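You operate a simulated robot arm through the tools that you are given. There is no shell and no other tool. Be economical: measure what you need, move in short steps, check, and stop when the job is done.

You are at the controls of a simulated two-armed robot. One attempt, no reset.

TASK
Fetch the label block labelled "WHITE 24" from the top of table five and set it on the lower shelf of the oil rack. Fetch the taped carton from the top of table seven and set it in the red tray there. Take the small wheel from the lane corner of table seven and put it on the top of the small cabinet. Fetch the wax jar and set it in the green tray. Take the yellow tube and put it on the top of the small cabinet. Take the grease pump on the top of table seven and put it away on the middle shelf of the oil rack. Turn the press seven hold dial to 7 seconds. Put the yellow block on the top of table seven. Take the sieve marked "MESH 24" from the top of table five and leave it on the top of stand five. Pick up the red funnel with one hand, pass it to the other hand and put it on the top of table five. Lift the grey lid open. The order is free.
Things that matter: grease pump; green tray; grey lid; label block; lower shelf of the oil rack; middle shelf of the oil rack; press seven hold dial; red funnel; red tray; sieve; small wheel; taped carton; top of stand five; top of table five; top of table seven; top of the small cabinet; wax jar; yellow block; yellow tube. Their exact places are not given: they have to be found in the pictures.

Only the result counts: the job must be done as asked and must still hold three seconds after the hand-in. Knocking over, shifting, dropping, spilling or breaking anything else fails it. Lids that push on must go on centred and level and be pressed home; caps that screw on are set level and turned clockwise until they are tight.

THE ROBOT
Two 7-joint arms with fingered hands on one trunk, on a base that drives. Base frame: it is fixed to the floor where the robot stands at the start and does not move with it; the origin is under the middle of the robot, x ahead of it, y to its left, z up; the surface under the hand at the start is at about z = 860. Readings come in mm, rad, newtons and seconds.
The left shoulder is at the start at [96, 125, 1023], the right one opposite. With the tool pointing down near the work surface each hand reaches from about 460 to 840 mm from the robot's upright axis, wherever it stands, measured 20 degrees to its own side. Places, roughly: grease pump [750, 5500, 1000]; green tray [1000, 5500, 750]; grey lid [5500, 4300, 900]; label block [750, 0, 750]; lower shelf of the oil rack [-600, -2500, 400]; middle shelf of the oil rack [-600, -2500, 700]; press seven hold dial [-900, 7100, 1300]; red funnel (13x13x11 cm) [-500, -2600, 1300]; red tray [1000, 7000, 750]; sieve [750, 250, 1000]; small wheel [750, 7000, 750]; taped carton [1250, 7250, 1000]; top of stand five [1600, -1000, 700]; top of table five [900, -400, 900]; top of table seven [900, 6300, 900]; top of the small cabinet (17x30 cm) [720, 6140, 1040]; wax jar [1250, 6000, 1000]; yellow block (5x4x4 cm) [1500, 2300, 700]; yellow tube (3x2x3 cm) [1100, 6000, 900]. Payload 3.6 kg a hand.
The tool frame of a hand sits at the grasp point between the pads (the TCP): z along the fingers, y along the line on which they close. The tips reach 30 mm beyond it. The gripper opens to 104 mm. The gripper's body begins 35 mm behind the TCP. The gripper is a hand of 4 fingers: y runs from the thumb to the fingers, the wrist lies at [-15, -104, -178] in the tool frame, and closing takes about 1.5 s.
Orientation is told as [roll, pitch, yaw] about the base's x, y, z axes, in that order, counted from this pose: with the fingers straight down and the wrist toward the robot, the tool's x, y and z point along [0, 1, 0], [1, 0, 0] and [0, 0, -1] of the base frame.

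THE INTERFACE
- The arms move only by the tool servo_tool. It takes "left_moves", "right_moves" or both (then of equal length, played together; a hand with none holds still); each is a list of rows, each an object (a shift or turn left out is 0, a gripper value left out holds the last) with "slide": the shift along the tool's x, y, z in units of 250 mm (1.0 is 250 mm), a list of three; "turn": the turn, a rotation vector about the tool's x, y, z in units of 60 degrees (1.0 is 60 degrees), a list of three. In form: [{"slide": [tx, ty, tz], "turn": [wx, wy, wz]}, ...]. A call has 1 to 10 rows; each row is the pose to reach, as a shift and turn from the pose commanded when the call began, along the tool's axes at that moment. "left_gripper" and "right_gripper" are, for a hand that has rows, the finger opening in mm, from 0 to 104, set as the call begins (left out, the last holds). A call with a number of a shift or a turn outside -1 to 1 is refused whole. Rows are played at 5 a second. More than 50 mm and 0.15 rad between two rows, or a gripper value outside its range, and nothing of the call is played. A pose out of reach is approached as far as the arm can. The call stops where the force on the tool passes 40 N (or 10 N more than at its start, if that is more) or the arm is blocked; 0.2 s more then pass. Each finger travels about 72 mm/s and halts on what it meets, pressing with about 28 N; the grip force reading is that of the motor and also rises with nothing between the fingers. The clock runs only during rows and for 0.2 s after the last one: add rows that repeat a pose to give the fingers time. The reply holds the time, the measured pose of the TCP, the force on the tool along the base axes, the opening and the grip force, in the units named above and with some noise, with the torque about the TCP (base axes, N m) and any sound that the robot's microphone picked up.
- Cameras (640 x 400 px; columns grow to the right, rows downward): "scene" is now at [204.5, 18.1, 1166]; the picture's right is [0.17, -0.99, 0.00], its down [-0.46, -0.08, -0.88] and it looks along [0.87, 0.15, -0.47] (base axes); focal length 214 px, centre (320, 200). "left" rides on the left gripper at [-61, -92, -130] in its tool frame; the picture's right is [-0.81, -0.27, 0.52], its down [0.53, -0.71, 0.46] and it looks along [0.24, 0.64, 0.72] (tool axes); focal length 275 px, centre (320, 200). "right" rides on the right gripper at [61, -92, -131] in its tool frame; the picture's right is [-0.81, 0.28, -0.52], its down [-0.53, -0.71, 0.45] and it looks along [-0.24, 0.64, 0.73] (tool axes); focal length 275 px, centre (320, 200).
- grab_frame(camera): a new picture of that camera. It takes no simulated time.
- lift_body(by): slides the trunk up (or, below 0, down) by that many mm; the arms and the scene camera ride with it, the base frame stays. It gives what a move gives, with no picture.
- roll_base(legs): drives the robot by 1 to 6 legs, each [ahead, left, turn to the left] in mm, mm and rad, along the robot's own axes; the way and the turn of a leg run together, so that a leg with both is an arc; at most 1500 mm and 3.142 rad a leg. The arms and the cameras ride along, it lands a little off, and it stops where it bumps. It gives what a move gives.
- finger_targets(index, middle, ring, thumb_bend, thumb_turn, hand): sets how far each is bent, from 0 (flat) to 1 (curled in); at 0.3 the hand is open as for a grip, at 0.7 the pads meet at the TCP. One left out holds its place. A second passes; each finger stops where it meets its share of the squeeze, and holds until it gets a number again. A gripper value or a shape takes the hand back. It gives what a move gives, with no picture; readings hold the bend of each and the force on the fingers (four entries, about 0 where the hand has none), thumb and palm. thumb_turn goes from beside the hand (0) to across from the fingers (1), as for a grip.
- grasp_type(shape, hand): the hand has 4 fingers and takes this shape, open, in about a second: jaw (thumb against the fingers, like two jaws); tri (thumb and two fingers); tip (a fingertip pinch); poke (one finger out to press); point (the index stretched); flat (the hand flat); cup (the hand cupped); fist (a fist). The gripper value then closes the fingers along that shape, each until it touches; the sizes above hold for jaw. It gives what a move gives, with no picture.
- turn_head(pan, tilt): turns the head with the scene camera to pan (to the left, within 1.396 rad either way) and tilt (down, from -0.506 to 1.204), counted from straight ahead of the robot. It gives what a move gives.
- probe_pixels(camera, pixels): for up to 12 pixels [column, row] of the newest picture of that camera ("zoom" is the newest enlarged one), the place [x, y, z] in the base frame of the surface seen there, good to about 2 mm, but the place of the scene camera against the robot may be out by one fixed shift of up to 18 mm in any direction. It takes no simulated time.
- enlarge(camera, box): a new picture of the part [left, top, right, bottom] of that camera's present view, enlarged. It takes no simulated time.
- finish_job(): hands the job in; it is judged then, once.

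Keep the steps short. Do not move on a guess: measure, check each grasp and each placing, and mend mistakes. In all there are 357 turns and 290 pictures (those below and enlarged ones count). Leave the grippers open and the arms clear of the work at the hand-in unless told otherwise, and finish with a single line.

The tools are called after "Request:" by a JSON object that holds its "api" and its "payload". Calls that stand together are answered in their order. servo_tool: Moves the arms, as the interface text tells. Its arguments: {"type":"object","properties":{"left_moves":{"type":"array","items":{"type":"object","properties":{"slide":{"type":"array","items":{"type":"number"}},"turn":{"type":"array","items":{"type":"number"}}}}},"left_gripper":{"type":"number"},"right_moves":{"type":"array","items":{"type":"object","properties":{"slide":{"type":"array","items":{"type":"number"}},"turn":{"type":"array","items":{"type":"number"}}}}},"right_gripper":{"type":"number"}},"required":[]} The other tools are called the same way: lift_body (by) slides the trunk up or down; grasp_type (shape, hand) gives the hand a shape; finger_targets (index, middle, ring, thumb_bend, thumb_turn, hand) moves the fingers one by one; roll_base (legs) drives the base; turn_head (pan, tilt) turns the head that bears the scene camera; grab_frame (camera) takes a picture; probe_pixels (camera, pixels) gives the place of the surface under pixels of a picture; enlarge (camera, box) takes an enlarged picture of a part of a camera's view; finish_job () hands the job in.

At the start:

```text
clock: 0.0
left_ee_pos: [460.7, 262.5, 1106.3]
left_tcp_rot: [0.003, 0.0, 0.0]
left_force: [0.3, -0.7, 0.5]
left_ft_torque: [-0.02, -0.02, 0.03]
left_finger_gap: 103.7
left_gripper_force: 0.1
left_shape: jaw
left_bend: [0.3, 0.3, 0.3, 0.3, 0.98]
left_finger forces: [0.1, 0.0, 0.0, 0.1, 0.0, 0.0]
right_ee_pos: [470.4, -127.9, 1101.9]
right_tcp_rot: [0.0, -0.002, 0.0]
right_force: [0.4, 0.8, -0.2]
right_ft_torque: [-0.02, 0.0, -0.01]
right_finger_gap: 104.2
right_gripper_force: 0.0
right_shape: jaw
right_bend: [0.3, 0.3, 0.3, 0.3, 0.98]
right_finger forces: [0.0, 0.0, 0.1, 0.1, 0.1, 0.1]
trunk travel left (down, up): [-250.0, 286.0]
robot x, y, heading: [-0.4, -1.6, -0.004]
head pan, tilt: [0.171, 0.487]
```

scene: 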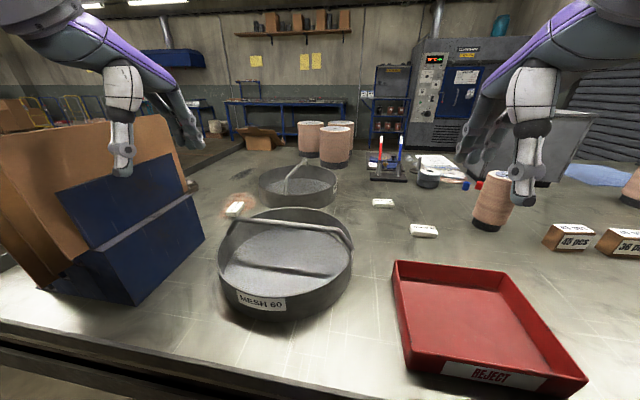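
right: 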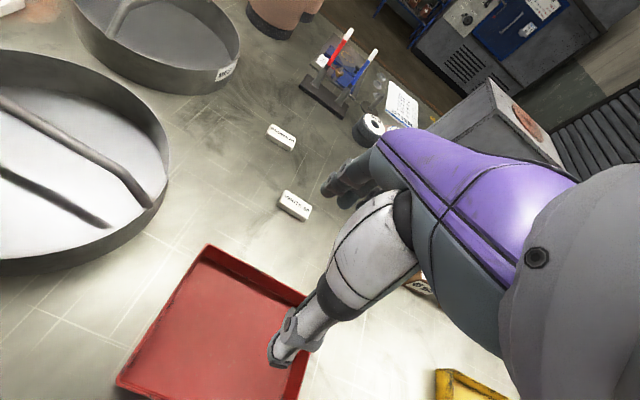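
left: 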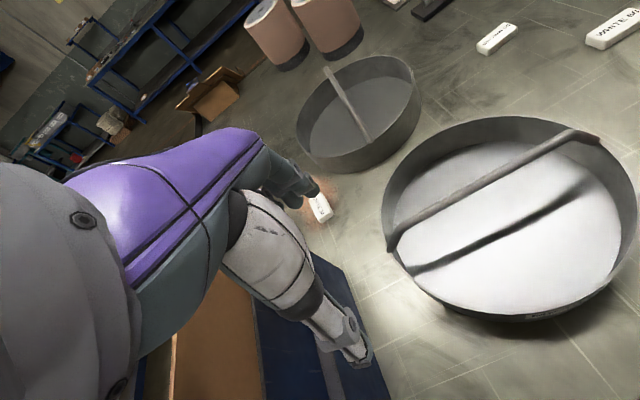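

I see two sieves, three or so white label blocks, and a red REJECT tray on table five. I'll enlarge the views to read the labels.

Request:
{"api": "enlarge", "payload": {"camera": "scene", "box": [220, 150, 460, 300]}}

Request:
{"api": "enlarge", "payload": {"camera": "right", "box": [200, 40, 360, 240]}}

Request:
{"api": "enlarge", "payload": {"camera": "left", "box": [280, 0, 640, 240]}}

```text
2.67 times, centred on (340, 225) of scene
```

zoom: 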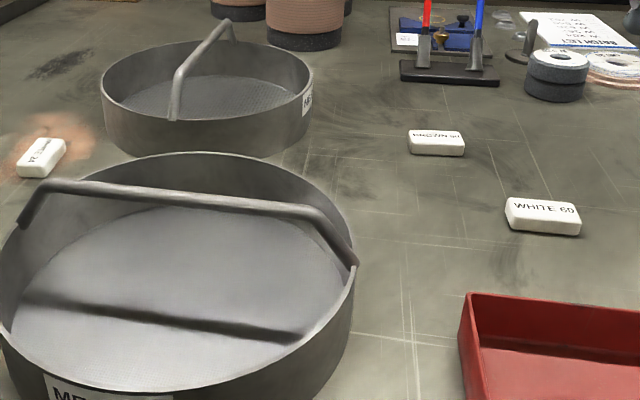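

```text
2.00 times, centred on (280, 140) of right
```

zoom: 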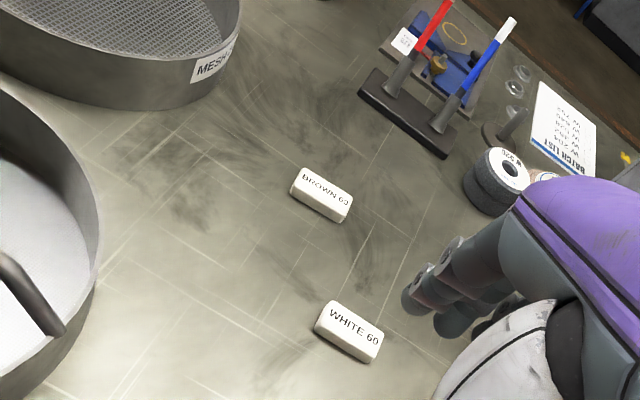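

```text
1.67 times, centred on (460, 120) of left
```

zoom: 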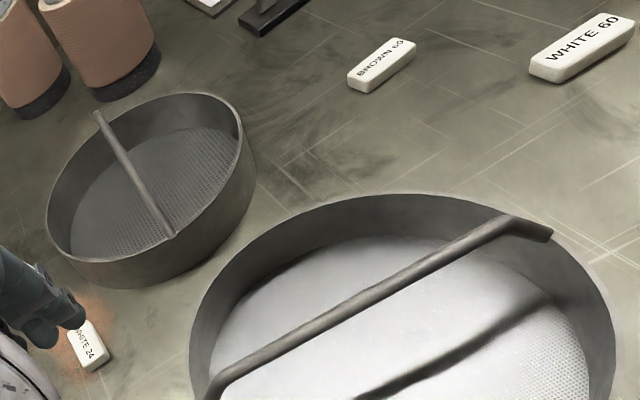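

The WHITE 24 block is at about (235,208) in the scene picture. Next I'll read the far sieve's label and probe positions.

Request:
{"api": "enlarge", "payload": {"camera": "right", "box": [190, 40, 270, 100]}}

Request:
{"api": "enlarge", "payload": {"camera": "scene", "box": [215, 185, 275, 225]}}

Request:
{"api": "probe_pixels", "payload": {"camera": "scene", "pixels": [[234, 206], [245, 240], [300, 164], [300, 200], [285, 189], [258, 190], [338, 188], [423, 230], [320, 240], [354, 250], [219, 240], [280, 225]]}}

```text
6.67 times, centred on (230, 70) of right
```

zoom: 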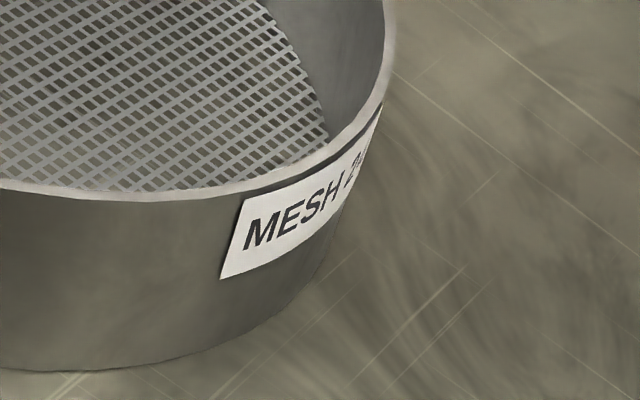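

```text
10.00 times, centred on (245, 205) of scene
```

zoom: 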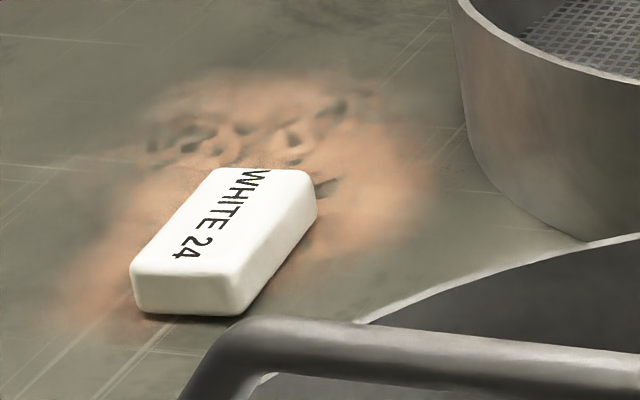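

```text
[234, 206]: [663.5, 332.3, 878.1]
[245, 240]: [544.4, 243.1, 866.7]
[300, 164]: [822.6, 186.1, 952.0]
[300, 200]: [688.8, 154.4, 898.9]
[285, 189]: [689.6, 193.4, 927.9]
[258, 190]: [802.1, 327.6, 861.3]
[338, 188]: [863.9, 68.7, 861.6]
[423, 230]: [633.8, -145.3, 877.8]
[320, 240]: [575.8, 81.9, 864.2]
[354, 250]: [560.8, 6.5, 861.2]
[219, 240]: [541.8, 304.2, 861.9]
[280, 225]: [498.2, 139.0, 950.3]
```

The far sieve is MESH 24. I'll look around before acting: pan the head right, then left.

Request:
{"api": "turn_head", "payload": {"pan": -1.2, "tilt": 0.4}}

Request:
{"api": "grab_frame", "payload": {"camera": "scene"}}

Request:
{"api": "turn_head", "payload": {"pan": 1.2, "tilt": 0.3}}

Request:
{"api": "grab_frame", "payload": {"camera": "scene"}}

```text
clock: 1.5
left_ee_pos: [461.7, 262.0, 1105.1]
left_tcp_rot: [0.0, -0.002, 0.001]
left_force: [0.2, -0.2, -1.1]
left_ft_torque: [0.03, 0.02, 0.0]
left_finger_gap: 103.5
left_gripper_force: 0.1
left_shape: jaw
left_bend: [0.3, 0.3, 0.3, 0.3, 0.98]
left_finger forces: [0.0, 0.0, 0.1, 0.1, 0.0, 0.1]
right_ee_pos: [471.5, -128.5, 1101.1]
right_tcp_rot: [-0.001, -0.003, 0.0]
right_force: [-0.3, -0.1, 0.1]
right_ft_torque: [0.0, -0.01, -0.02]
right_finger_gap: 103.9
right_gripper_force: 0.2
right_shape: jaw
right_bend: [0.3, 0.3, 0.3, 0.3, 0.98]
right_finger forces: [0.0, 0.0, 0.1, 0.0, 0.0, 0.0]
trunk travel left (down, up): [-250.0, 286.0]
robot x, y, heading: [1.9, 3.1, 0.003]
head pan, tilt: [-1.201, 0.4]
```

```text
281 pictures are left
```

scene: 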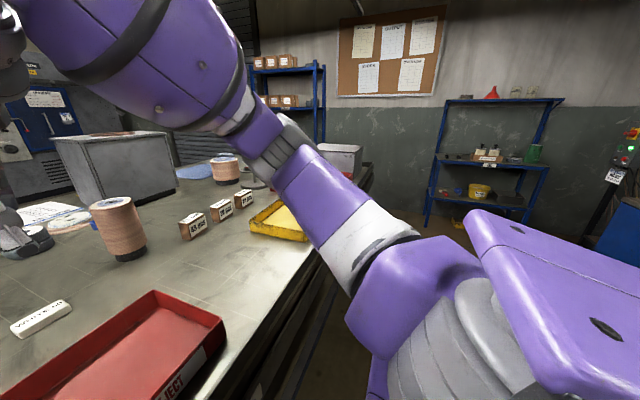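

```text
clock: 3.7
left_ee_pos: [459.1, 263.1, 1104.5]
left_tcp_rot: [0.0, 0.001, 0.0]
left_force: [0.9, 0.2, -1.3]
left_ft_torque: [-0.01, -0.06, 0.0]
left_finger_gap: 103.8
left_gripper_force: 0.0
left_shape: jaw
left_bend: [0.3, 0.3, 0.3, 0.3, 0.98]
left_finger forces: [0.0, 0.1, 0.1, 0.0, 0.0, 0.1]
right_ee_pos: [471.0, -127.9, 1102.0]
right_tcp_rot: [0.0, -0.002, -0.001]
right_force: [0.0, 0.5, -0.2]
right_ft_torque: [0.01, 0.02, 0.04]
right_finger_gap: 103.7
right_gripper_force: 0.1
right_shape: jaw
right_bend: [0.3, 0.3, 0.3, 0.3, 0.98]
right_finger forces: [0.0, 0.0, 0.0, 0.1, 0.0, 0.1]
trunk travel left (down, up): [-250.0, 286.0]
robot x, y, heading: [-3.0, 4.6, 0.003]
head pan, tilt: [1.201, 0.3]
```

```text
280 pictures are left
```

scene: 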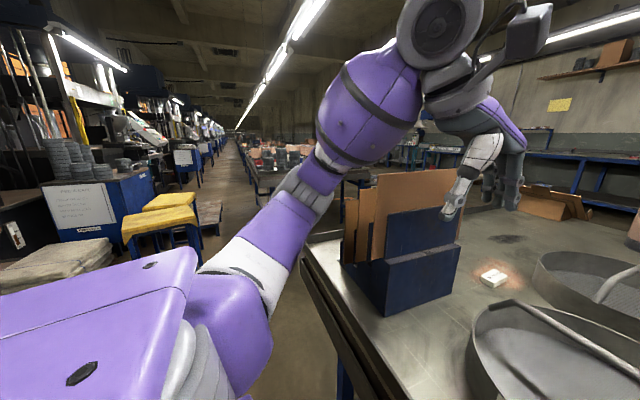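

Both views are clear: the oil rack is behind to the right, and the red funnel is on its top. Now I'll measure the block and sieve with the left hand camera.

Request:
{"api": "grab_frame", "payload": {"camera": "left"}}

Request:
{"api": "probe_pixels", "payload": {"camera": "left", "pixels": [[321, 208], [327, 215], [318, 222], [332, 75], [350, 110], [366, 140], [376, 57], [420, 90], [310, 150], [350, 172], [300, 110], [388, 246]]}}

Request:
{"api": "enlarge", "payload": {"camera": "scene", "box": [440, 240, 540, 300]}}

Request:
{"api": "probe_pixels", "payload": {"camera": "zoom", "pixels": [[250, 200], [330, 170], [400, 210], [330, 250], [330, 208]]}}

```text
279 pictures are left
```

left: 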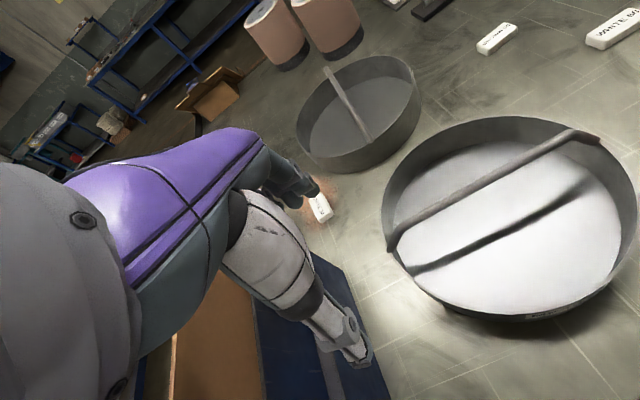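

```text
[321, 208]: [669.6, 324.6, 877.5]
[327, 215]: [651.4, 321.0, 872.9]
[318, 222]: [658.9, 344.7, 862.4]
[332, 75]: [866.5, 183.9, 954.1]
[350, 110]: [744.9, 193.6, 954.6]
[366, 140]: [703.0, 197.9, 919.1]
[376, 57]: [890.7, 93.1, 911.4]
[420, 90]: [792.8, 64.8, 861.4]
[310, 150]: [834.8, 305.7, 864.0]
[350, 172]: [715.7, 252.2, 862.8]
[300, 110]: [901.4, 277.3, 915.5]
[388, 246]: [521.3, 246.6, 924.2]
```

```text
6.40 times, centred on (490, 270) of scene
```

zoom: 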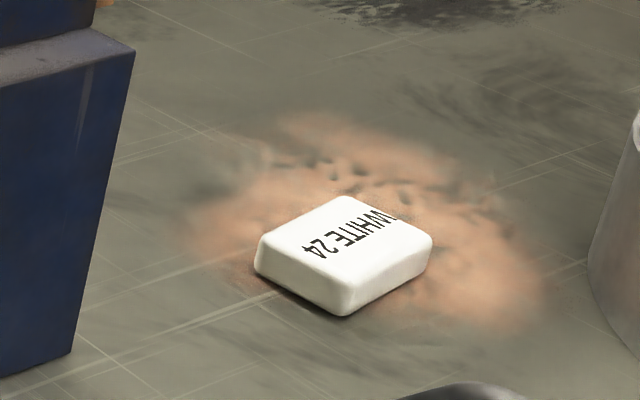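

```text
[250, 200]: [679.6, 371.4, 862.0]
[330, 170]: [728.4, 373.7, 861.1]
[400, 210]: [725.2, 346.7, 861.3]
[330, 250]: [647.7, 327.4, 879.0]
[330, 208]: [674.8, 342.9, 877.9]
```

Request:
{"api": "probe_pixels", "payload": {"camera": "zoom", "pixels": [[346, 201], [426, 236], [346, 286], [264, 240], [345, 240]]}}

Request:
{"api": "enlarge", "payload": {"camera": "left", "box": [290, 180, 354, 220]}}

```text
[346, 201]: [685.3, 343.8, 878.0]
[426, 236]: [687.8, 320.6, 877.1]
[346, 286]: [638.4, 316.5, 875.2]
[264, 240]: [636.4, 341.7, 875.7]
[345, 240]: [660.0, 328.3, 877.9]
```

```text
10.00 times, centred on (322, 200) of left
```

zoom: 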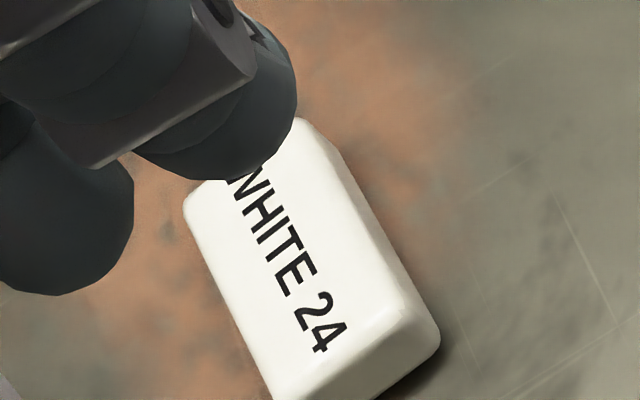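

Request:
{"api": "probe_pixels", "payload": {"camera": "zoom", "pixels": [[320, 150], [410, 320], [195, 210], [280, 385], [300, 260]]}}

```text
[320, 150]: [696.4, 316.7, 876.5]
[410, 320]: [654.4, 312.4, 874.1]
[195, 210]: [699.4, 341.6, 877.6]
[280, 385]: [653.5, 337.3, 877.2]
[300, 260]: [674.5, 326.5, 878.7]
```

I'll measure the rack's shelf heights now, since they decide how to grip the block.

Request:
{"api": "turn_head", "payload": {"pan": -1.39, "tilt": 0.35}}

Request:
{"api": "enlarge", "payload": {"camera": "scene", "box": [320, 50, 580, 240]}}

```text
clock: 6.0
left_ee_pos: [460.1, 263.6, 1104.8]
left_tcp_rot: [0.0, 0.002, 0.001]
left_force: [-0.4, -0.2, -0.2]
left_ft_torque: [-0.03, 0.0, -0.04]
left_finger_gap: 103.7
left_gripper_force: 0.1
left_shape: jaw
left_bend: [0.3, 0.3, 0.3, 0.3, 0.98]
left_finger forces: [0.1, 0.0, 0.1, 0.1, 0.1, 0.1]
right_ee_pos: [470.9, -128.7, 1100.7]
right_tcp_rot: [-0.001, -0.002, 0.001]
right_force: [-0.1, -0.4, -0.4]
right_ft_torque: [-0.02, 0.04, 0.05]
right_finger_gap: 103.5
right_gripper_force: 0.1
right_shape: jaw
right_bend: [0.3, 0.3, 0.3, 0.3, 0.98]
right_finger forces: [0.0, 0.0, 0.1, 0.0, 0.0, 0.0]
trunk travel left (down, up): [-250.0, 286.0]
robot x, y, heading: [-3.4, -0.1, -0.002]
head pan, tilt: [-1.389, 0.351]
```

```text
2.11 times, centred on (450, 145) of scene
```

zoom: 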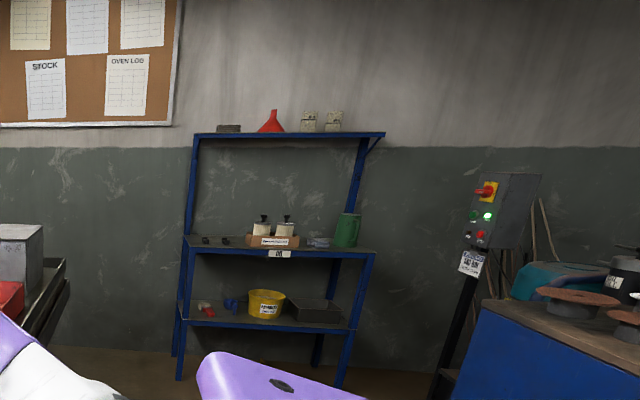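

Request:
{"api": "probe_pixels", "payload": {"camera": "zoom", "pixels": [[195, 240], [372, 255], [300, 246], [186, 319], [350, 328], [300, 130], [270, 122], [200, 132], [383, 133], [285, 318], [264, 300], [318, 310]]}}

Request:
{"api": "enlarge", "payload": {"camera": "scene", "box": [385, 135, 485, 205]}}

```text
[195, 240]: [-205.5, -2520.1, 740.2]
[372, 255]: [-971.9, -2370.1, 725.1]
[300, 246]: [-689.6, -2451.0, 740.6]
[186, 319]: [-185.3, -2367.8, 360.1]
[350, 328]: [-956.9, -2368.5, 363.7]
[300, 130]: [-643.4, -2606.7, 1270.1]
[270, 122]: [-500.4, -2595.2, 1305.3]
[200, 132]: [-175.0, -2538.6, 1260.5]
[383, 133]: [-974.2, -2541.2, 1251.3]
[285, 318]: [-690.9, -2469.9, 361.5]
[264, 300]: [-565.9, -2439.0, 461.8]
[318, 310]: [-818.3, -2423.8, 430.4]
```

```text
5.71 times, centred on (435, 170) of scene
```

zoom: 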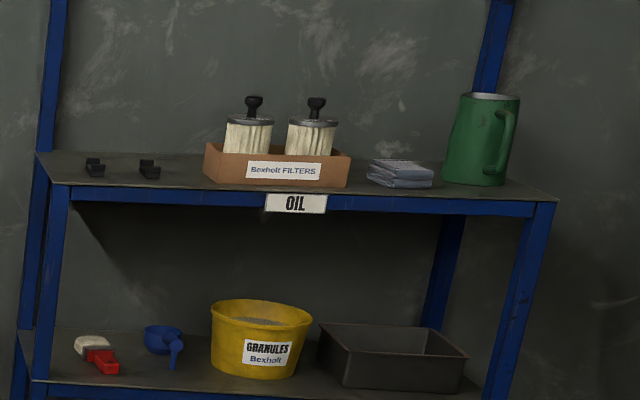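

Shelves sit at about z=361, 741 and 1265, which a vertical hand can serve near the front edges. Next I'll measure the MESH 24 sieve's handle and rim with the left camera.

Request:
{"api": "enlarge", "payload": {"camera": "left", "box": [284, 44, 444, 184]}}

Request:
{"api": "probe_pixels", "payload": {"camera": "zoom", "pixels": [[188, 100], [215, 150], [245, 200], [280, 260], [310, 320], [350, 390], [70, 330], [140, 390], [500, 100], [540, 200], [320, 60], [420, 50]]}}

```text
2.86 times, centred on (364, 114) of left
```

zoom: 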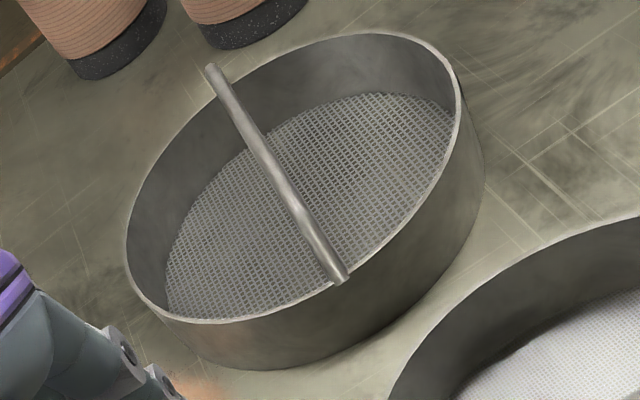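

```text
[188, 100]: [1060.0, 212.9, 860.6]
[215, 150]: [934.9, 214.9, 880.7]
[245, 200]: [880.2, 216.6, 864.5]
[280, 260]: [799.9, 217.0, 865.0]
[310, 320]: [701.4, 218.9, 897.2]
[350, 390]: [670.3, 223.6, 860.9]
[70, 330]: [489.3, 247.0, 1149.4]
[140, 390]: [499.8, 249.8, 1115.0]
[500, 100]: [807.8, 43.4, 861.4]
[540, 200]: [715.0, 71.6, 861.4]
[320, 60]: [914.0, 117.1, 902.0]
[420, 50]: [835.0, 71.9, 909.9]
```

Reading pixels from this enlarged picture: the handle runs from (212,68) to (342,280).

Request:
{"api": "probe_pixels", "payload": {"camera": "zoom", "pixels": [[213, 72], [225, 95], [250, 130], [277, 175], [300, 212], [322, 250], [342, 278], [130, 250], [165, 310], [300, 318], [462, 100], [440, 190]]}}

```text
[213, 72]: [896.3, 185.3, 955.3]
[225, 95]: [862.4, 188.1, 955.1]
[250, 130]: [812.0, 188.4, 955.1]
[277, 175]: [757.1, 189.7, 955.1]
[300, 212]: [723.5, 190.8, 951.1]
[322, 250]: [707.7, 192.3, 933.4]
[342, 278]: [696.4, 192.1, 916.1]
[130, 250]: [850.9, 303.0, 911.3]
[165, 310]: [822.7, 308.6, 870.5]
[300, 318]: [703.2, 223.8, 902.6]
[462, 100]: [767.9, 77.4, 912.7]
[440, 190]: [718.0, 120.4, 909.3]
```

Handle: x from 715 to 900 at y≈188, top z≈955. I'll bring the left hand over it, yawing so the fingers close along y, first half.

Request:
{"api": "servo_tool", "payload": {"left_moves": [{"slide": [-0.025, 0.117, 0], "turn": [0, 0, -0.125]}, {"slide": [-0.05, 0.233, 0], "turn": [0, 0, -0.25]}, {"slide": [-0.075, 0.35, 0], "turn": [0, 0, -0.375]}, {"slide": [-0.1, 0.467, 0], "turn": [0, 0, -0.5]}, {"slide": [-0.125, 0.583, 0], "turn": [0, 0, -0.625]}, {"slide": [-0.15, 0.7, 0], "turn": [0, 0, -0.75]}]}}

Request:
{"api": "turn_head", "payload": {"pan": 0.2, "tilt": 0.5}}

Request:
{"api": "grab_frame", "payload": {"camera": "scene"}}

```text
clock: 7.6
left_ee_pos: [620.1, 250.9, 1124.2]
left_tcp_rot: [-0.03, -0.015, 0.827]
left_force: [0.3, -0.8, -0.4]
left_ft_torque: [0.0, 0.02, 0.0]
left_finger_gap: 103.9
left_gripper_force: 0.0
left_shape: jaw
left_bend: [0.3, 0.3, 0.3, 0.3, 0.98]
left_finger forces: [0.0, 0.1, 0.0, 0.0, 0.1, 0.0]
right_ee_pos: [465.0, -119.7, 1103.9]
right_tcp_rot: [0.0, -0.007, 0.011]
right_force: [1.4, -1.1, 1.0]
right_ft_torque: [0.02, 0.03, 0.0]
right_finger_gap: 103.6
right_gripper_force: 0.1
right_shape: jaw
right_bend: [0.3, 0.3, 0.3, 0.3, 0.98]
right_finger forces: [0.0, 0.1, 0.0, 0.0, 0.0, 0.0]
trunk travel left (down, up): [-250.0, 286.0]
robot x, y, heading: [-4.8, 2.9, 0.012]
head pan, tilt: [-1.389, 0.351]
stopped in row 6 (left hand): the arm was blocked; the commanded pose is now the measured one
```

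```text
clock: 9.3
left_ee_pos: [630.8, 241.4, 1114.0]
left_tcp_rot: [-0.014, -0.005, 0.817]
left_force: [0.3, 0.4, 0.6]
left_ft_torque: [-0.01, -0.02, 0.01]
left_finger_gap: 104.0
left_gripper_force: 0.1
left_shape: jaw
left_bend: [0.3, 0.3, 0.3, 0.3, 0.98]
left_finger forces: [0.1, 0.0, 0.0, 0.1, 0.0, 0.0]
right_ee_pos: [471.1, -125.4, 1102.2]
right_tcp_rot: [-0.002, -0.001, 0.004]
right_force: [-1.0, 0.1, -0.8]
right_ft_torque: [0.01, 0.01, 0.0]
right_finger_gap: 103.9
right_gripper_force: 0.0
right_shape: jaw
right_bend: [0.3, 0.3, 0.3, 0.3, 0.98]
right_finger forces: [0.1, 0.0, 0.0, 0.0, 0.0, 0.0]
trunk travel left (down, up): [-250.0, 286.0]
robot x, y, heading: [1.5, 0.8, 0.007]
head pan, tilt: [0.201, 0.499]
```

```text
273 pictures are left
```

scene: 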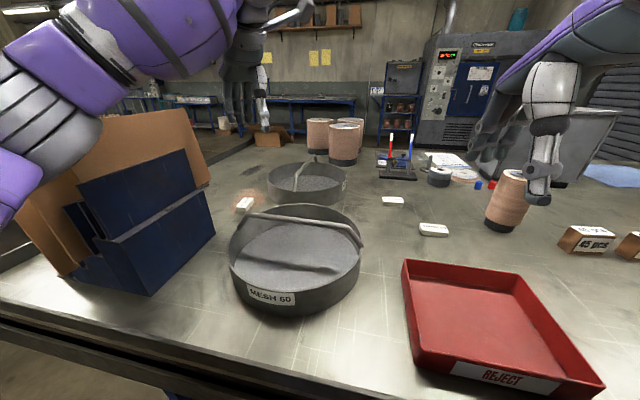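

The arm stopped at yaw +0.82. I'll probe the box at the left to see whether the opposite yaw has room.

Request:
{"api": "probe_pixels", "payload": {"camera": "scene", "pixels": [[150, 116], [190, 115], [60, 185], [140, 180], [205, 190], [150, 290], [70, 320], [300, 390], [620, 240], [540, 135], [480, 170], [580, 140]]}}

```text
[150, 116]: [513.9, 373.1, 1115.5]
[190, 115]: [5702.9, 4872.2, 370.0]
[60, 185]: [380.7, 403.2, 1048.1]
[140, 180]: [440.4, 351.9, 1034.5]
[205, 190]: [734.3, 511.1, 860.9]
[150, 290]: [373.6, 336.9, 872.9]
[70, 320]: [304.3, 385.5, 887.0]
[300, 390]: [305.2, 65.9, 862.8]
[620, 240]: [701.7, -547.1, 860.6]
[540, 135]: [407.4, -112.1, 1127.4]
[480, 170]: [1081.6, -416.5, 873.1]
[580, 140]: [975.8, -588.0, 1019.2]
```

The cardboard box reaches z≈1130 beside the left arm, so I'll use the right hand for the sieve after a leftward strafe. First I return the left hand and raise the trunk to clear the box.

Request:
{"api": "servo_tool", "payload": {"left_moves": [{"slide": [0.092, -0.067, 0], "turn": [0, 0, 0.13]}, {"slide": [0.184, -0.135, 0], "turn": [0, 0, 0.26]}, {"slide": [0.276, -0.202, 0], "turn": [0, 0, 0.39]}, {"slide": [0.368, -0.269, 0], "turn": [0, 0, 0.52]}, {"slide": [0.461, -0.337, 0], "turn": [0, 0, 0.65]}, {"slide": [0.553, -0.404, 0], "turn": [0, 0, 0.78]}]}}

Request:
{"api": "lift_body", "payload": {"by": 200}}

Request:
{"api": "roll_base", "payload": {"legs": [[0, 330, 0]]}}

Request:
{"api": "grab_frame", "payload": {"camera": "scene"}}

```text
clock: 10.7
left_ee_pos: [459.8, 261.0, 1111.6]
left_tcp_rot: [-0.005, -0.014, -0.004]
left_force: [-0.3, 0.1, 0.3]
left_ft_torque: [0.0, 0.01, 0.03]
left_finger_gap: 103.8
left_gripper_force: 0.1
left_shape: jaw
left_bend: [0.3, 0.3, 0.3, 0.3, 0.98]
left_finger forces: [0.0, 0.1, 0.0, 0.0, 0.0, 0.1]
right_ee_pos: [470.2, -124.1, 1100.7]
right_tcp_rot: [-0.002, -0.002, 0.006]
right_force: [-0.2, -0.3, 0.3]
right_ft_torque: [-0.01, 0.02, -0.02]
right_finger_gap: 103.5
right_gripper_force: 0.1
right_shape: jaw
right_bend: [0.3, 0.3, 0.3, 0.3, 0.98]
right_finger forces: [0.0, 0.0, 0.1, 0.0, 0.0, 0.0]
trunk travel left (down, up): [-250.0, 286.0]
robot x, y, heading: [-0.5, -2.5, 0.005]
head pan, tilt: [0.201, 0.499]
```

```text
clock: 12.9
left_ee_pos: [460.9, 263.5, 1311.6]
left_tcp_rot: [-0.005, -0.012, -0.002]
left_force: [0.0, -0.5, -0.4]
left_ft_torque: [0.0, 0.03, -0.01]
left_finger_gap: 104.0
left_gripper_force: 0.1
left_shape: jaw
left_bend: [0.3, 0.3, 0.3, 0.3, 0.98]
left_finger forces: [0.0, 0.0, 0.0, 0.1, 0.1, 0.0]
right_ee_pos: [471.1, -124.7, 1299.2]
right_tcp_rot: [0.0, 0.002, 0.004]
right_force: [0.9, -0.5, 0.4]
right_ft_torque: [-0.02, 0.02, 0.0]
right_finger_gap: 103.5
right_gripper_force: 0.1
right_shape: jaw
right_bend: [0.3, 0.3, 0.3, 0.3, 0.98]
right_finger forces: [0.0, 0.0, 0.0, 0.1, 0.0, 0.0]
trunk travel left (down, up): [-450.0, 86.0]
robot x, y, heading: [1.5, 2.7, 0.008]
head pan, tilt: [0.201, 0.499]
```

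```text
clock: 16.4
left_ee_pos: [457.3, 595.8, 1309.6]
left_tcp_rot: [-0.006, -0.014, 0.003]
left_force: [0.2, 0.3, -0.4]
left_ft_torque: [0.03, 0.0, -0.03]
left_finger_gap: 104.2
left_gripper_force: 0.1
left_shape: jaw
left_bend: [0.3, 0.3, 0.3, 0.3, 0.98]
left_finger forces: [0.0, 0.1, 0.0, 0.0, 0.0, 0.1]
right_ee_pos: [468.1, 208.6, 1302.7]
right_tcp_rot: [-0.002, -0.002, 0.01]
right_force: [-0.7, -0.6, -0.4]
right_ft_torque: [-0.01, 0.04, 0.0]
right_finger_gap: 103.9
right_gripper_force: 0.1
right_shape: jaw
right_bend: [0.3, 0.3, 0.3, 0.3, 0.98]
right_finger forces: [0.0, 0.0, 0.0, 0.1, 0.0, 0.0]
trunk travel left (down, up): [-450.0, 86.0]
robot x, y, heading: [-6.6, 332.5, 0.01]
head pan, tilt: [0.201, 0.499]
```

```text
272 pictures are left
```

scene: 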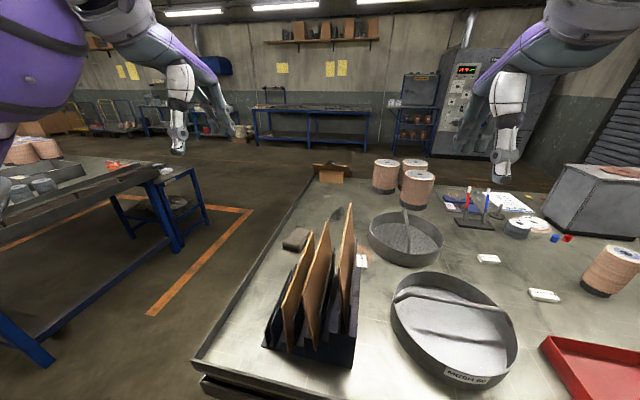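

Clear view. The right hand goes toward the sieve with a +45° yaw, staying high.

Request:
{"api": "servo_tool", "payload": {"right_moves": [{"slide": [-0.01, 0.087, 0.033], "turn": [0, 0, -0.125]}, {"slide": [-0.02, 0.173, 0.067], "turn": [0, 0, -0.25]}, {"slide": [-0.03, 0.26, 0.1], "turn": [0, 0, -0.375]}, {"slide": [-0.04, 0.347, 0.133], "turn": [0, 0, -0.5]}, {"slide": [-0.05, 0.433, 0.167], "turn": [0, 0, -0.625]}, {"slide": [-0.06, 0.52, 0.2], "turn": [0, 0, -0.75]}, {"slide": [-0.06, 0.52, 0.2], "turn": [0, 0, -0.75]}]}}

```text
clock: 17.9
left_ee_pos: [457.2, 596.1, 1311.9]
left_tcp_rot: [-0.005, -0.015, 0.003]
left_force: [0.2, 0.7, -0.1]
left_ft_torque: [0.01, 0.01, 0.03]
left_finger_gap: 103.8
left_gripper_force: 0.0
left_shape: jaw
left_bend: [0.3, 0.3, 0.3, 0.3, 0.98]
left_finger forces: [0.0, 0.0, 0.0, 0.0, 0.1, 0.0]
right_ee_pos: [566.3, 198.3, 1262.4]
right_tcp_rot: [0.0, 0.0, 0.6]
right_force: [-0.5, 0.0, 0.5]
right_ft_torque: [-0.02, 0.03, 0.03]
right_finger_gap: 103.6
right_gripper_force: 0.1
right_shape: jaw
right_bend: [0.3, 0.3, 0.3, 0.3, 0.98]
right_finger forces: [0.0, 0.1, 0.1, 0.1, 0.0, 0.1]
right hand out of reach, approached as far as the arm can: row 5, 6, 7
trunk travel left (down, up): [-450.0, 86.0]
robot x, y, heading: [-1.2, 333.5, 0.012]
head pan, tilt: [0.201, 0.499]
```

Yaw is limited in this region. A better way is to stand at the table's left side facing it, so the hand's normal closing direction lies across the handle. I'll probe the aisle's width.

Request:
{"api": "probe_pixels", "payload": {"camera": "scene", "pixels": [[200, 360], [255, 270], [318, 178], [150, 186], [205, 222], [170, 250], [60, 330], [20, 365], [150, 315], [240, 215], [345, 170], [205, 175]]}}

```text
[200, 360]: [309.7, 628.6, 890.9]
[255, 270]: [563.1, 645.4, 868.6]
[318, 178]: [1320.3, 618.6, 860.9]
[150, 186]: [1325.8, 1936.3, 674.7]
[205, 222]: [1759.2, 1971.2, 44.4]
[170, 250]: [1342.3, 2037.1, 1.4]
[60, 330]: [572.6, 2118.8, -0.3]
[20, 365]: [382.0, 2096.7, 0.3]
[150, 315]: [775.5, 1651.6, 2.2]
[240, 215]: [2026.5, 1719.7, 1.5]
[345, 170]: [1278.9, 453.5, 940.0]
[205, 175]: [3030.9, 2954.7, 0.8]
```

Table's left edge is y≈645 and the aisle is about 1.29 m wide, so I can stand there. First the right hand goes back to its rest pose.

Request:
{"api": "servo_tool", "payload": {"right_moves": [{"slide": [0.07, -0.054, -0.033], "turn": [0, 0, 0.125]}, {"slide": [0.137, -0.108, -0.067], "turn": [0, 0, 0.25]}, {"slide": [0.205, -0.162, -0.1], "turn": [0, 0, 0.375]}, {"slide": [0.273, -0.217, -0.133], "turn": [0, 0, 0.5]}, {"slide": [0.342, -0.27, -0.167], "turn": [0, 0, 0.625]}, {"slide": [0.41, -0.325, -0.2], "turn": [0, 0, 0.75]}]}}

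```text
clock: 19.4
left_ee_pos: [454.1, 596.5, 1312.2]
left_tcp_rot: [-0.005, -0.016, 0.004]
left_force: [0.0, 0.0, 0.5]
left_ft_torque: [0.02, 0.0, -0.04]
left_finger_gap: 103.7
left_gripper_force: 0.1
left_shape: jaw
left_bend: [0.3, 0.3, 0.3, 0.3, 0.98]
left_finger forces: [0.0, 0.0, 0.0, 0.0, 0.0, 0.0]
right_ee_pos: [441.0, 239.2, 1314.2]
right_tcp_rot: [-0.001, -0.002, -0.187]
right_force: [-0.4, 0.2, 0.4]
right_ft_torque: [-0.01, 0.0, 0.0]
right_finger_gap: 103.8
right_gripper_force: 0.0
right_shape: jaw
right_bend: [0.3, 0.3, 0.3, 0.3, 0.98]
right_finger forces: [0.1, 0.0, 0.1, 0.1, 0.1, 0.0]
trunk travel left (down, up): [-450.0, 86.0]
robot x, y, heading: [-3.5, 329.5, 0.014]
head pan, tilt: [0.201, 0.499]
```

Now drive: strafe left, ahead, then turn right to face the table from its left side.

Request:
{"api": "servo_tool", "payload": {"right_moves": [{"slide": [-0.06, 0.08, 0.0], "turn": [0, 0, -0.09]}, {"slide": [-0.12, 0.16, 0], "turn": [0, 0, -0.18]}]}}

Request:
{"api": "roll_base", "payload": {"legs": [[0, 670, 0], [790, 0, 0], [0, 0, -1.58]]}}

Request:
{"api": "turn_head", "payload": {"pan": 0, "tilt": 0.6}}

Request:
{"api": "grab_frame", "payload": {"camera": "scene"}}

```text
clock: 19.9
left_ee_pos: [455.7, 595.9, 1310.2]
left_tcp_rot: [-0.005, -0.013, 0.004]
left_force: [0.3, -0.4, 0.0]
left_ft_torque: [0.02, 0.02, 0.0]
left_finger_gap: 103.9
left_gripper_force: 0.2
left_shape: jaw
left_bend: [0.3, 0.3, 0.3, 0.3, 0.98]
left_finger forces: [0.0, 0.0, 0.1, 0.1, 0.0, 0.0]
right_ee_pos: [476.7, 200.7, 1312.8]
right_tcp_rot: [-0.001, 0.0, 0.002]
right_force: [-0.4, 0.0, -0.2]
right_ft_torque: [-0.01, 0.02, 0.02]
right_finger_gap: 103.7
right_gripper_force: 0.0
right_shape: jaw
right_bend: [0.3, 0.3, 0.3, 0.3, 0.98]
right_finger forces: [0.0, 0.0, 0.0, 0.0, 0.0, 0.0]
trunk travel left (down, up): [-450.0, 86.0]
robot x, y, heading: [-4.9, 327.8, 0.013]
head pan, tilt: [0.201, 0.499]
```

```text
clock: 34.0
left_ee_pos: [1039.9, 536.5, 1312.2]
left_tcp_rot: [-0.005, -0.014, -1.598]
left_force: [0.4, -0.8, -0.2]
left_ft_torque: [0.0, -0.03, -0.02]
left_finger_gap: 103.8
left_gripper_force: 0.0
left_shape: jaw
left_bend: [0.3, 0.3, 0.3, 0.3, 0.98]
left_finger forces: [0.0, 0.0, 0.0, 0.1, 0.0, 0.0]
right_ee_pos: [645.0, 527.7, 1312.9]
right_tcp_rot: [0.0, -0.001, -1.598]
right_force: [0.3, 1.2, 0.0]
right_ft_torque: [0.02, -0.04, 0.0]
right_finger_gap: 103.6
right_gripper_force: 0.0
right_shape: jaw
right_bend: [0.3, 0.3, 0.3, 0.3, 0.98]
right_finger forces: [0.1, 0.0, 0.0, 0.1, 0.0, 0.0]
trunk travel left (down, up): [-450.0, 86.0]
robot x, y, heading: [791.8, 1002.9, -1.584]
head pan, tilt: [0.201, 0.499]
```

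```text
clock: 34.8
left_ee_pos: [1039.6, 536.8, 1311.8]
left_tcp_rot: [-0.006, -0.014, -1.597]
left_force: [0.1, 0.1, -0.5]
left_ft_torque: [-0.04, 0.0, -0.01]
left_finger_gap: 103.9
left_gripper_force: 0.1
left_shape: jaw
left_bend: [0.3, 0.3, 0.3, 0.3, 0.98]
left_finger forces: [0.0, 0.1, 0.0, 0.0, 0.0, 0.1]
right_ee_pos: [644.8, 526.7, 1313.6]
right_tcp_rot: [-0.001, -0.001, -1.598]
right_force: [-0.7, 1.1, 0.5]
right_ft_torque: [-0.02, 0.01, 0.0]
right_finger_gap: 103.5
right_gripper_force: 0.1
right_shape: jaw
right_bend: [0.3, 0.3, 0.3, 0.3, 0.98]
right_finger forces: [0.0, 0.1, 0.1, 0.0, 0.0, 0.0]
trunk travel left (down, up): [-450.0, 86.0]
robot x, y, heading: [786.8, 1003.3, -1.586]
head pan, tilt: [0.0, 0.6]
```

```text
271 pictures are left
```

scene: 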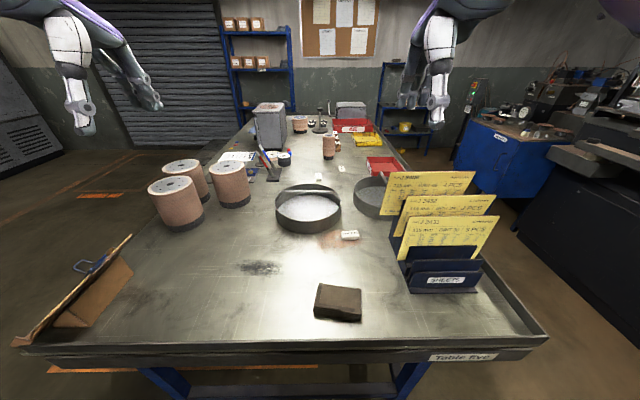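

Good view from the side. I'll probe the block, the SHEETS box edge and the sieve handle from here, and take the right hand's picture.

Request:
{"api": "probe_pixels", "payload": {"camera": "scene", "pixels": [[349, 234], [405, 285], [384, 175], [392, 200], [400, 255], [308, 192], [338, 300], [275, 207], [340, 210], [497, 215], [340, 320], [530, 335]]}}

Request:
{"api": "grab_frame", "payload": {"camera": "right"}}

```text
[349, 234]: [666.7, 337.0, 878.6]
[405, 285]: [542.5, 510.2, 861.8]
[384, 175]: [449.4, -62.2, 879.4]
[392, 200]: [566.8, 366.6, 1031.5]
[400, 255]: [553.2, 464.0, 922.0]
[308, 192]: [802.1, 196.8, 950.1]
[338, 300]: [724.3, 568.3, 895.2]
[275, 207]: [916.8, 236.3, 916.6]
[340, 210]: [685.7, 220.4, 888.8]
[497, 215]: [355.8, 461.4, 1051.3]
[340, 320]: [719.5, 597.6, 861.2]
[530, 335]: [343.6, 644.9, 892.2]
```

```text
270 pictures are left
```

right: 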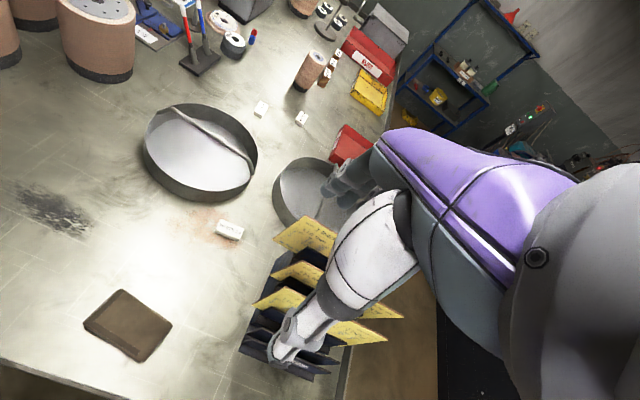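

Request:
{"api": "enlarge", "payload": {"camera": "right", "box": [200, 200, 264, 260]}}

Request:
{"api": "probe_pixels", "payload": {"camera": "right", "pixels": [[220, 225], [240, 228], [228, 233], [230, 226], [200, 140], [220, 145], [245, 215], [300, 220], [276, 235], [270, 262]]}}

```text
6.67 times, centred on (232, 230) of right
```

zoom: 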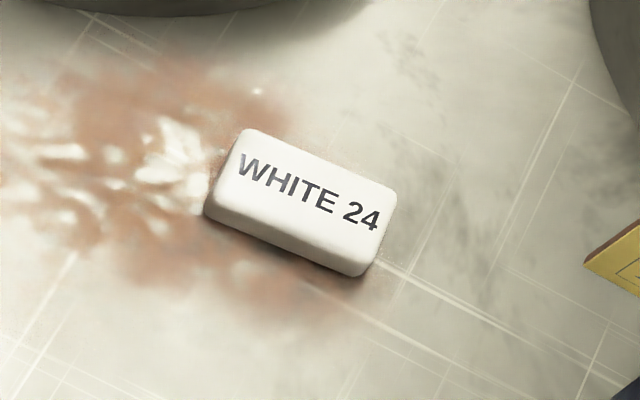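

```text
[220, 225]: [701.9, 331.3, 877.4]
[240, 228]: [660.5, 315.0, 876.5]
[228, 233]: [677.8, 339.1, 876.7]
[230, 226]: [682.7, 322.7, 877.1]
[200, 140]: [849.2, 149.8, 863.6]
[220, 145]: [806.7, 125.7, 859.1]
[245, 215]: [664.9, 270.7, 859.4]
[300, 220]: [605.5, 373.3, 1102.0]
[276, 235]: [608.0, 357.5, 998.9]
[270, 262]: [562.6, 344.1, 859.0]
```

Request:
{"api": "probe_pixels", "payload": {"camera": "zoom", "pixels": [[305, 193], [245, 137], [388, 192], [225, 190], [362, 245]]}}

```text
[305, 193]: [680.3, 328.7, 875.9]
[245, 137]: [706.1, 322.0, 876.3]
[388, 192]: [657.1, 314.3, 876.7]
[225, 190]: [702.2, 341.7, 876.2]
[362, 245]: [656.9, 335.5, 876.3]
```

Block centre is about (680, 328), top z 876. I'll strafe left 120 and forward 45 so the right arm slants away from the card box, and lower the trunk.

Request:
{"api": "roll_base", "payload": {"legs": [[45, 120, 0.015]]}}

Request:
{"api": "lift_body", "payload": {"by": -200}}

```text
clock: 36.5
left_ee_pos: [1166.6, 494.4, 1312.0]
left_tcp_rot: [-0.006, -0.014, -1.583]
left_force: [-1.0, -0.1, -0.1]
left_ft_torque: [-0.01, 0.01, -0.02]
left_finger_gap: 104.2
left_gripper_force: 0.1
left_shape: jaw
left_bend: [0.3, 0.3, 0.3, 0.3, 0.98]
left_finger forces: [0.0, 0.0, 0.1, 0.0, 0.0, 0.0]
right_ee_pos: [773.2, 479.2, 1313.3]
right_tcp_rot: [-0.002, 0.0, -1.583]
right_force: [0.2, -0.2, -0.1]
right_ft_torque: [0.02, 0.02, -0.02]
right_finger_gap: 103.5
right_gripper_force: 0.1
right_shape: jaw
right_bend: [0.3, 0.3, 0.3, 0.3, 0.98]
right_finger forces: [0.1, 0.0, 0.0, 0.1, 0.0, 0.0]
trunk travel left (down, up): [-450.0, 86.0]
robot x, y, heading: [911.0, 954.9, -1.574]
head pan, tilt: [0.0, 0.6]
```

```text
clock: 38.6
left_ee_pos: [1168.5, 494.2, 1110.1]
left_tcp_rot: [-0.004, -0.013, -1.584]
left_force: [0.0, -0.9, -0.3]
left_ft_torque: [0.02, 0.01, 0.0]
left_finger_gap: 104.0
left_gripper_force: 0.1
left_shape: jaw
left_bend: [0.3, 0.3, 0.3, 0.3, 0.98]
left_finger forces: [0.0, 0.1, 0.0, 0.0, 0.1, 0.0]
right_ee_pos: [773.4, 479.8, 1113.2]
right_tcp_rot: [0.001, -0.003, -1.581]
right_force: [0.1, 0.2, 0.4]
right_ft_torque: [0.02, 0.0, 0.05]
right_finger_gap: 103.6
right_gripper_force: 0.2
right_shape: jaw
right_bend: [0.3, 0.3, 0.3, 0.3, 0.98]
right_finger forces: [0.0, 0.0, 0.0, 0.1, 0.0, 0.1]
trunk travel left (down, up): [-250.0, 286.0]
robot x, y, heading: [910.7, 957.2, -1.574]
head pan, tilt: [0.0, 0.6]
```

Request:
{"api": "servo_tool", "payload": {"right_moves": [{"slide": [-0.093, 0.152, 0]}, {"slide": [-0.186, 0.304, 0]}, {"slide": [-0.279, 0.456, 0]}, {"slide": [-0.372, 0.608, 0]}, {"slide": [-0.372, 0.608, 0.18]}, {"slide": [-0.372, 0.608, 0.36]}, {"slide": [-0.372, 0.608, 0.5]}, {"slide": [-0.372, 0.608, 0.612]}, {"slide": [-0.372, 0.608, 0.612]}], "right_gripper": 70}}

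Request:
{"api": "grab_frame", "payload": {"camera": "right"}}

```text
clock: 40.6
left_ee_pos: [1168.6, 494.4, 1111.2]
left_tcp_rot: [-0.005, -0.014, -1.583]
left_force: [0.4, -0.2, 0.4]
left_ft_torque: [0.01, 0.02, 0.02]
left_finger_gap: 103.9
left_gripper_force: 0.1
left_shape: jaw
left_bend: [0.3, 0.3, 0.3, 0.3, 0.98]
left_finger forces: [0.0, 0.0, 0.1, 0.0, 0.0, 0.0]
right_ee_pos: [678.0, 327.1, 960.6]
right_tcp_rot: [0.001, 0.001, -1.584]
right_force: [0.1, 0.4, 1.2]
right_ft_torque: [-0.02, 0.0, -0.02]
right_finger_gap: 70.5
right_gripper_force: 0.1
right_shape: jaw
right_bend: [0.28, 0.38, 0.35, 0.6, 0.99]
right_finger forces: [0.0, 0.0, 0.0, 0.0, 0.0, 0.1]
trunk travel left (down, up): [-250.0, 286.0]
robot x, y, heading: [905.7, 955.6, -1.57]
head pan, tilt: [0.0, 0.6]
```

```text
268 pictures are left
```

right: 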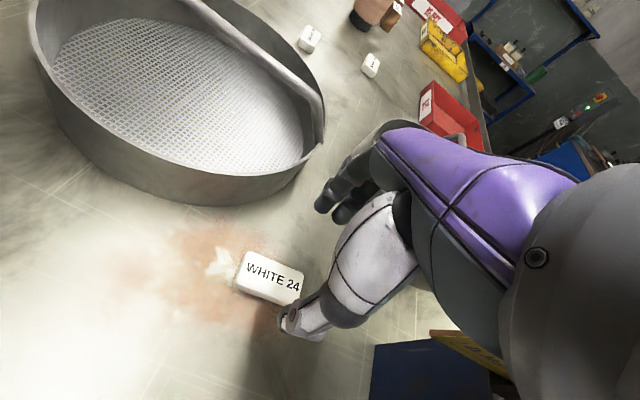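

The block sits below the hand. I'll probe its centre at about (271,278).

Request:
{"api": "probe_pixels", "payload": {"camera": "right", "pixels": [[272, 276], [248, 256], [299, 276], [240, 280], [286, 296]]}}

```text
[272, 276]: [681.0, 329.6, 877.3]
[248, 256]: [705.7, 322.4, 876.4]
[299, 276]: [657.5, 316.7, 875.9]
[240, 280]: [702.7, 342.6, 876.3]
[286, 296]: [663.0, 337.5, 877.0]
```

Request:
{"api": "servo_tool", "payload": {"right_moves": [{"slide": [0.012, -0.004, 0.14]}, {"slide": [0.012, -0.004, 0.26]}, {"slide": [0.012, -0.004, 0.27]}]}}

Request:
{"api": "servo_tool", "payload": {"right_moves": [{"slide": [0, 0, 0]}, {"slide": [0, 0, 0]}, {"slide": [0, 0, 0]}, {"slide": [0, 0, 0]}, {"slide": [0, 0, 0]}, {"slide": [0, 0, 0]}, {"slide": [0, 0, 0]}, {"slide": [0, 0, 0]}], "right_gripper": 5}}

Request:
{"api": "grab_frame", "payload": {"camera": "right"}}

```text
clock: 41.4
left_ee_pos: [1168.0, 494.1, 1111.3]
left_tcp_rot: [-0.005, -0.015, -1.585]
left_force: [-0.4, -0.6, -0.7]
left_ft_torque: [0.0, 0.0, 0.01]
left_finger_gap: 104.0
left_gripper_force: 0.0
left_shape: jaw
left_bend: [0.3, 0.3, 0.3, 0.3, 0.98]
left_finger forces: [0.1, 0.0, 0.0, 0.0, 0.0, 0.0]
right_ee_pos: [681.6, 327.4, 892.5]
right_tcp_rot: [0.0, 0.001, -1.584]
right_force: [0.5, -0.3, 0.1]
right_ft_torque: [0.02, 0.0, -0.01]
right_finger_gap: 70.5
right_gripper_force: 0.1
right_shape: jaw
right_bend: [0.28, 0.38, 0.35, 0.6, 0.99]
right_finger forces: [0.1, 0.0, 0.0, 0.0, 0.0, 0.0]
trunk travel left (down, up): [-250.0, 286.0]
robot x, y, heading: [909.4, 955.6, -1.57]
head pan, tilt: [0.0, 0.6]
```

```text
clock: 43.2
left_ee_pos: [1167.2, 493.4, 1112.0]
left_tcp_rot: [-0.006, -0.015, -1.585]
left_force: [-0.6, 0.0, -0.8]
left_ft_torque: [-0.01, 0.0, 0.0]
left_finger_gap: 103.6
left_gripper_force: 0.0
left_shape: jaw
left_bend: [0.3, 0.3, 0.3, 0.3, 0.98]
left_finger forces: [0.1, 0.0, 0.0, 0.1, 0.0, 0.0]
right_ee_pos: [681.8, 328.8, 892.9]
right_tcp_rot: [0.0, -0.002, -1.584]
right_force: [0.3, -0.5, 0.5]
right_ft_torque: [0.02, 0.02, -0.04]
right_finger_gap: 24.6
right_gripper_force: 27.8
right_shape: jaw
right_bend: [0.73, 0.59, 0.59, 0.74, 1.0]
right_finger forces: [15.4, 7.0, 3.2, 0.0, 25.6, 0.0]
trunk travel left (down, up): [-250.0, 286.0]
robot x, y, heading: [910.1, 960.2, -1.573]
head pan, tilt: [0.0, 0.6]
```

```text
267 pictures are left
```

right: 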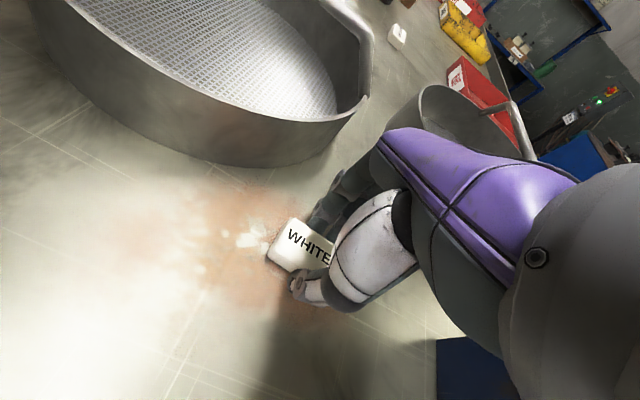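

The grip closed at 24.6 mm, the block's width. Lift it and retreat to the rest position.

Request:
{"api": "servo_tool", "payload": {"right_moves": [{"slide": [0, 0, -0.16]}, {"slide": [0, 0, -0.34]}, {"slide": [0, 0, -0.52]}, {"slide": [0, 0, -0.7]}, {"slide": [0, 0, -0.88]}, {"slide": [0.1, -0.15, -0.92]}, {"slide": [0.2, -0.3, -0.92]}, {"slide": [0.2, -0.45, -0.92]}, {"slide": [0.2, -0.5, -0.92]}]}}

Request:
{"api": "grab_frame", "payload": {"camera": "right"}}

Request:
{"api": "grab_frame", "payload": {"camera": "left"}}

```text
clock: 45.2
left_ee_pos: [1166.6, 492.8, 1111.8]
left_tcp_rot: [-0.006, -0.013, -1.582]
left_force: [-0.2, 0.2, -0.1]
left_ft_torque: [-0.02, -0.04, -0.01]
left_finger_gap: 103.7
left_gripper_force: 0.1
left_shape: jaw
left_bend: [0.3, 0.3, 0.3, 0.3, 0.98]
left_finger forces: [0.1, 0.0, 0.1, 0.1, 0.0, 0.0]
right_ee_pos: [731.8, 454.2, 1120.7]
right_tcp_rot: [0.0, 0.0, -1.585]
right_force: [0.3, 0.1, -0.8]
right_ft_torque: [0.0, 0.0, -0.03]
right_finger_gap: 24.1
right_gripper_force: 28.0
right_shape: jaw
right_bend: [0.73, 0.59, 0.59, 0.74, 1.0]
right_finger forces: [15.5, 6.9, 3.1, 0.0, 25.5, 0.1]
trunk travel left (down, up): [-250.0, 286.0]
robot x, y, heading: [912.8, 957.8, -1.573]
head pan, tilt: [0.0, 0.6]
```

```text
266 pictures are left
```

right: 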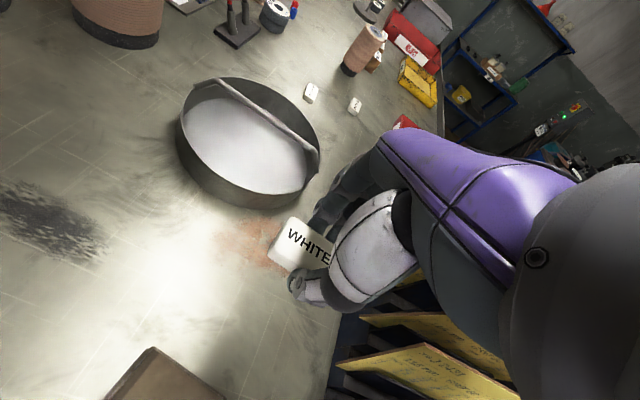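

```text
265 pictures are left
```

left: 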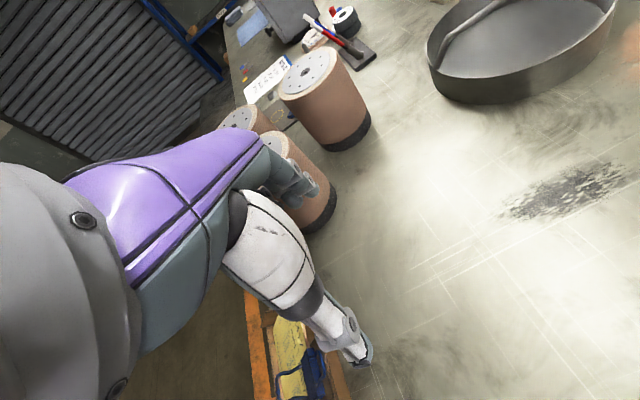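

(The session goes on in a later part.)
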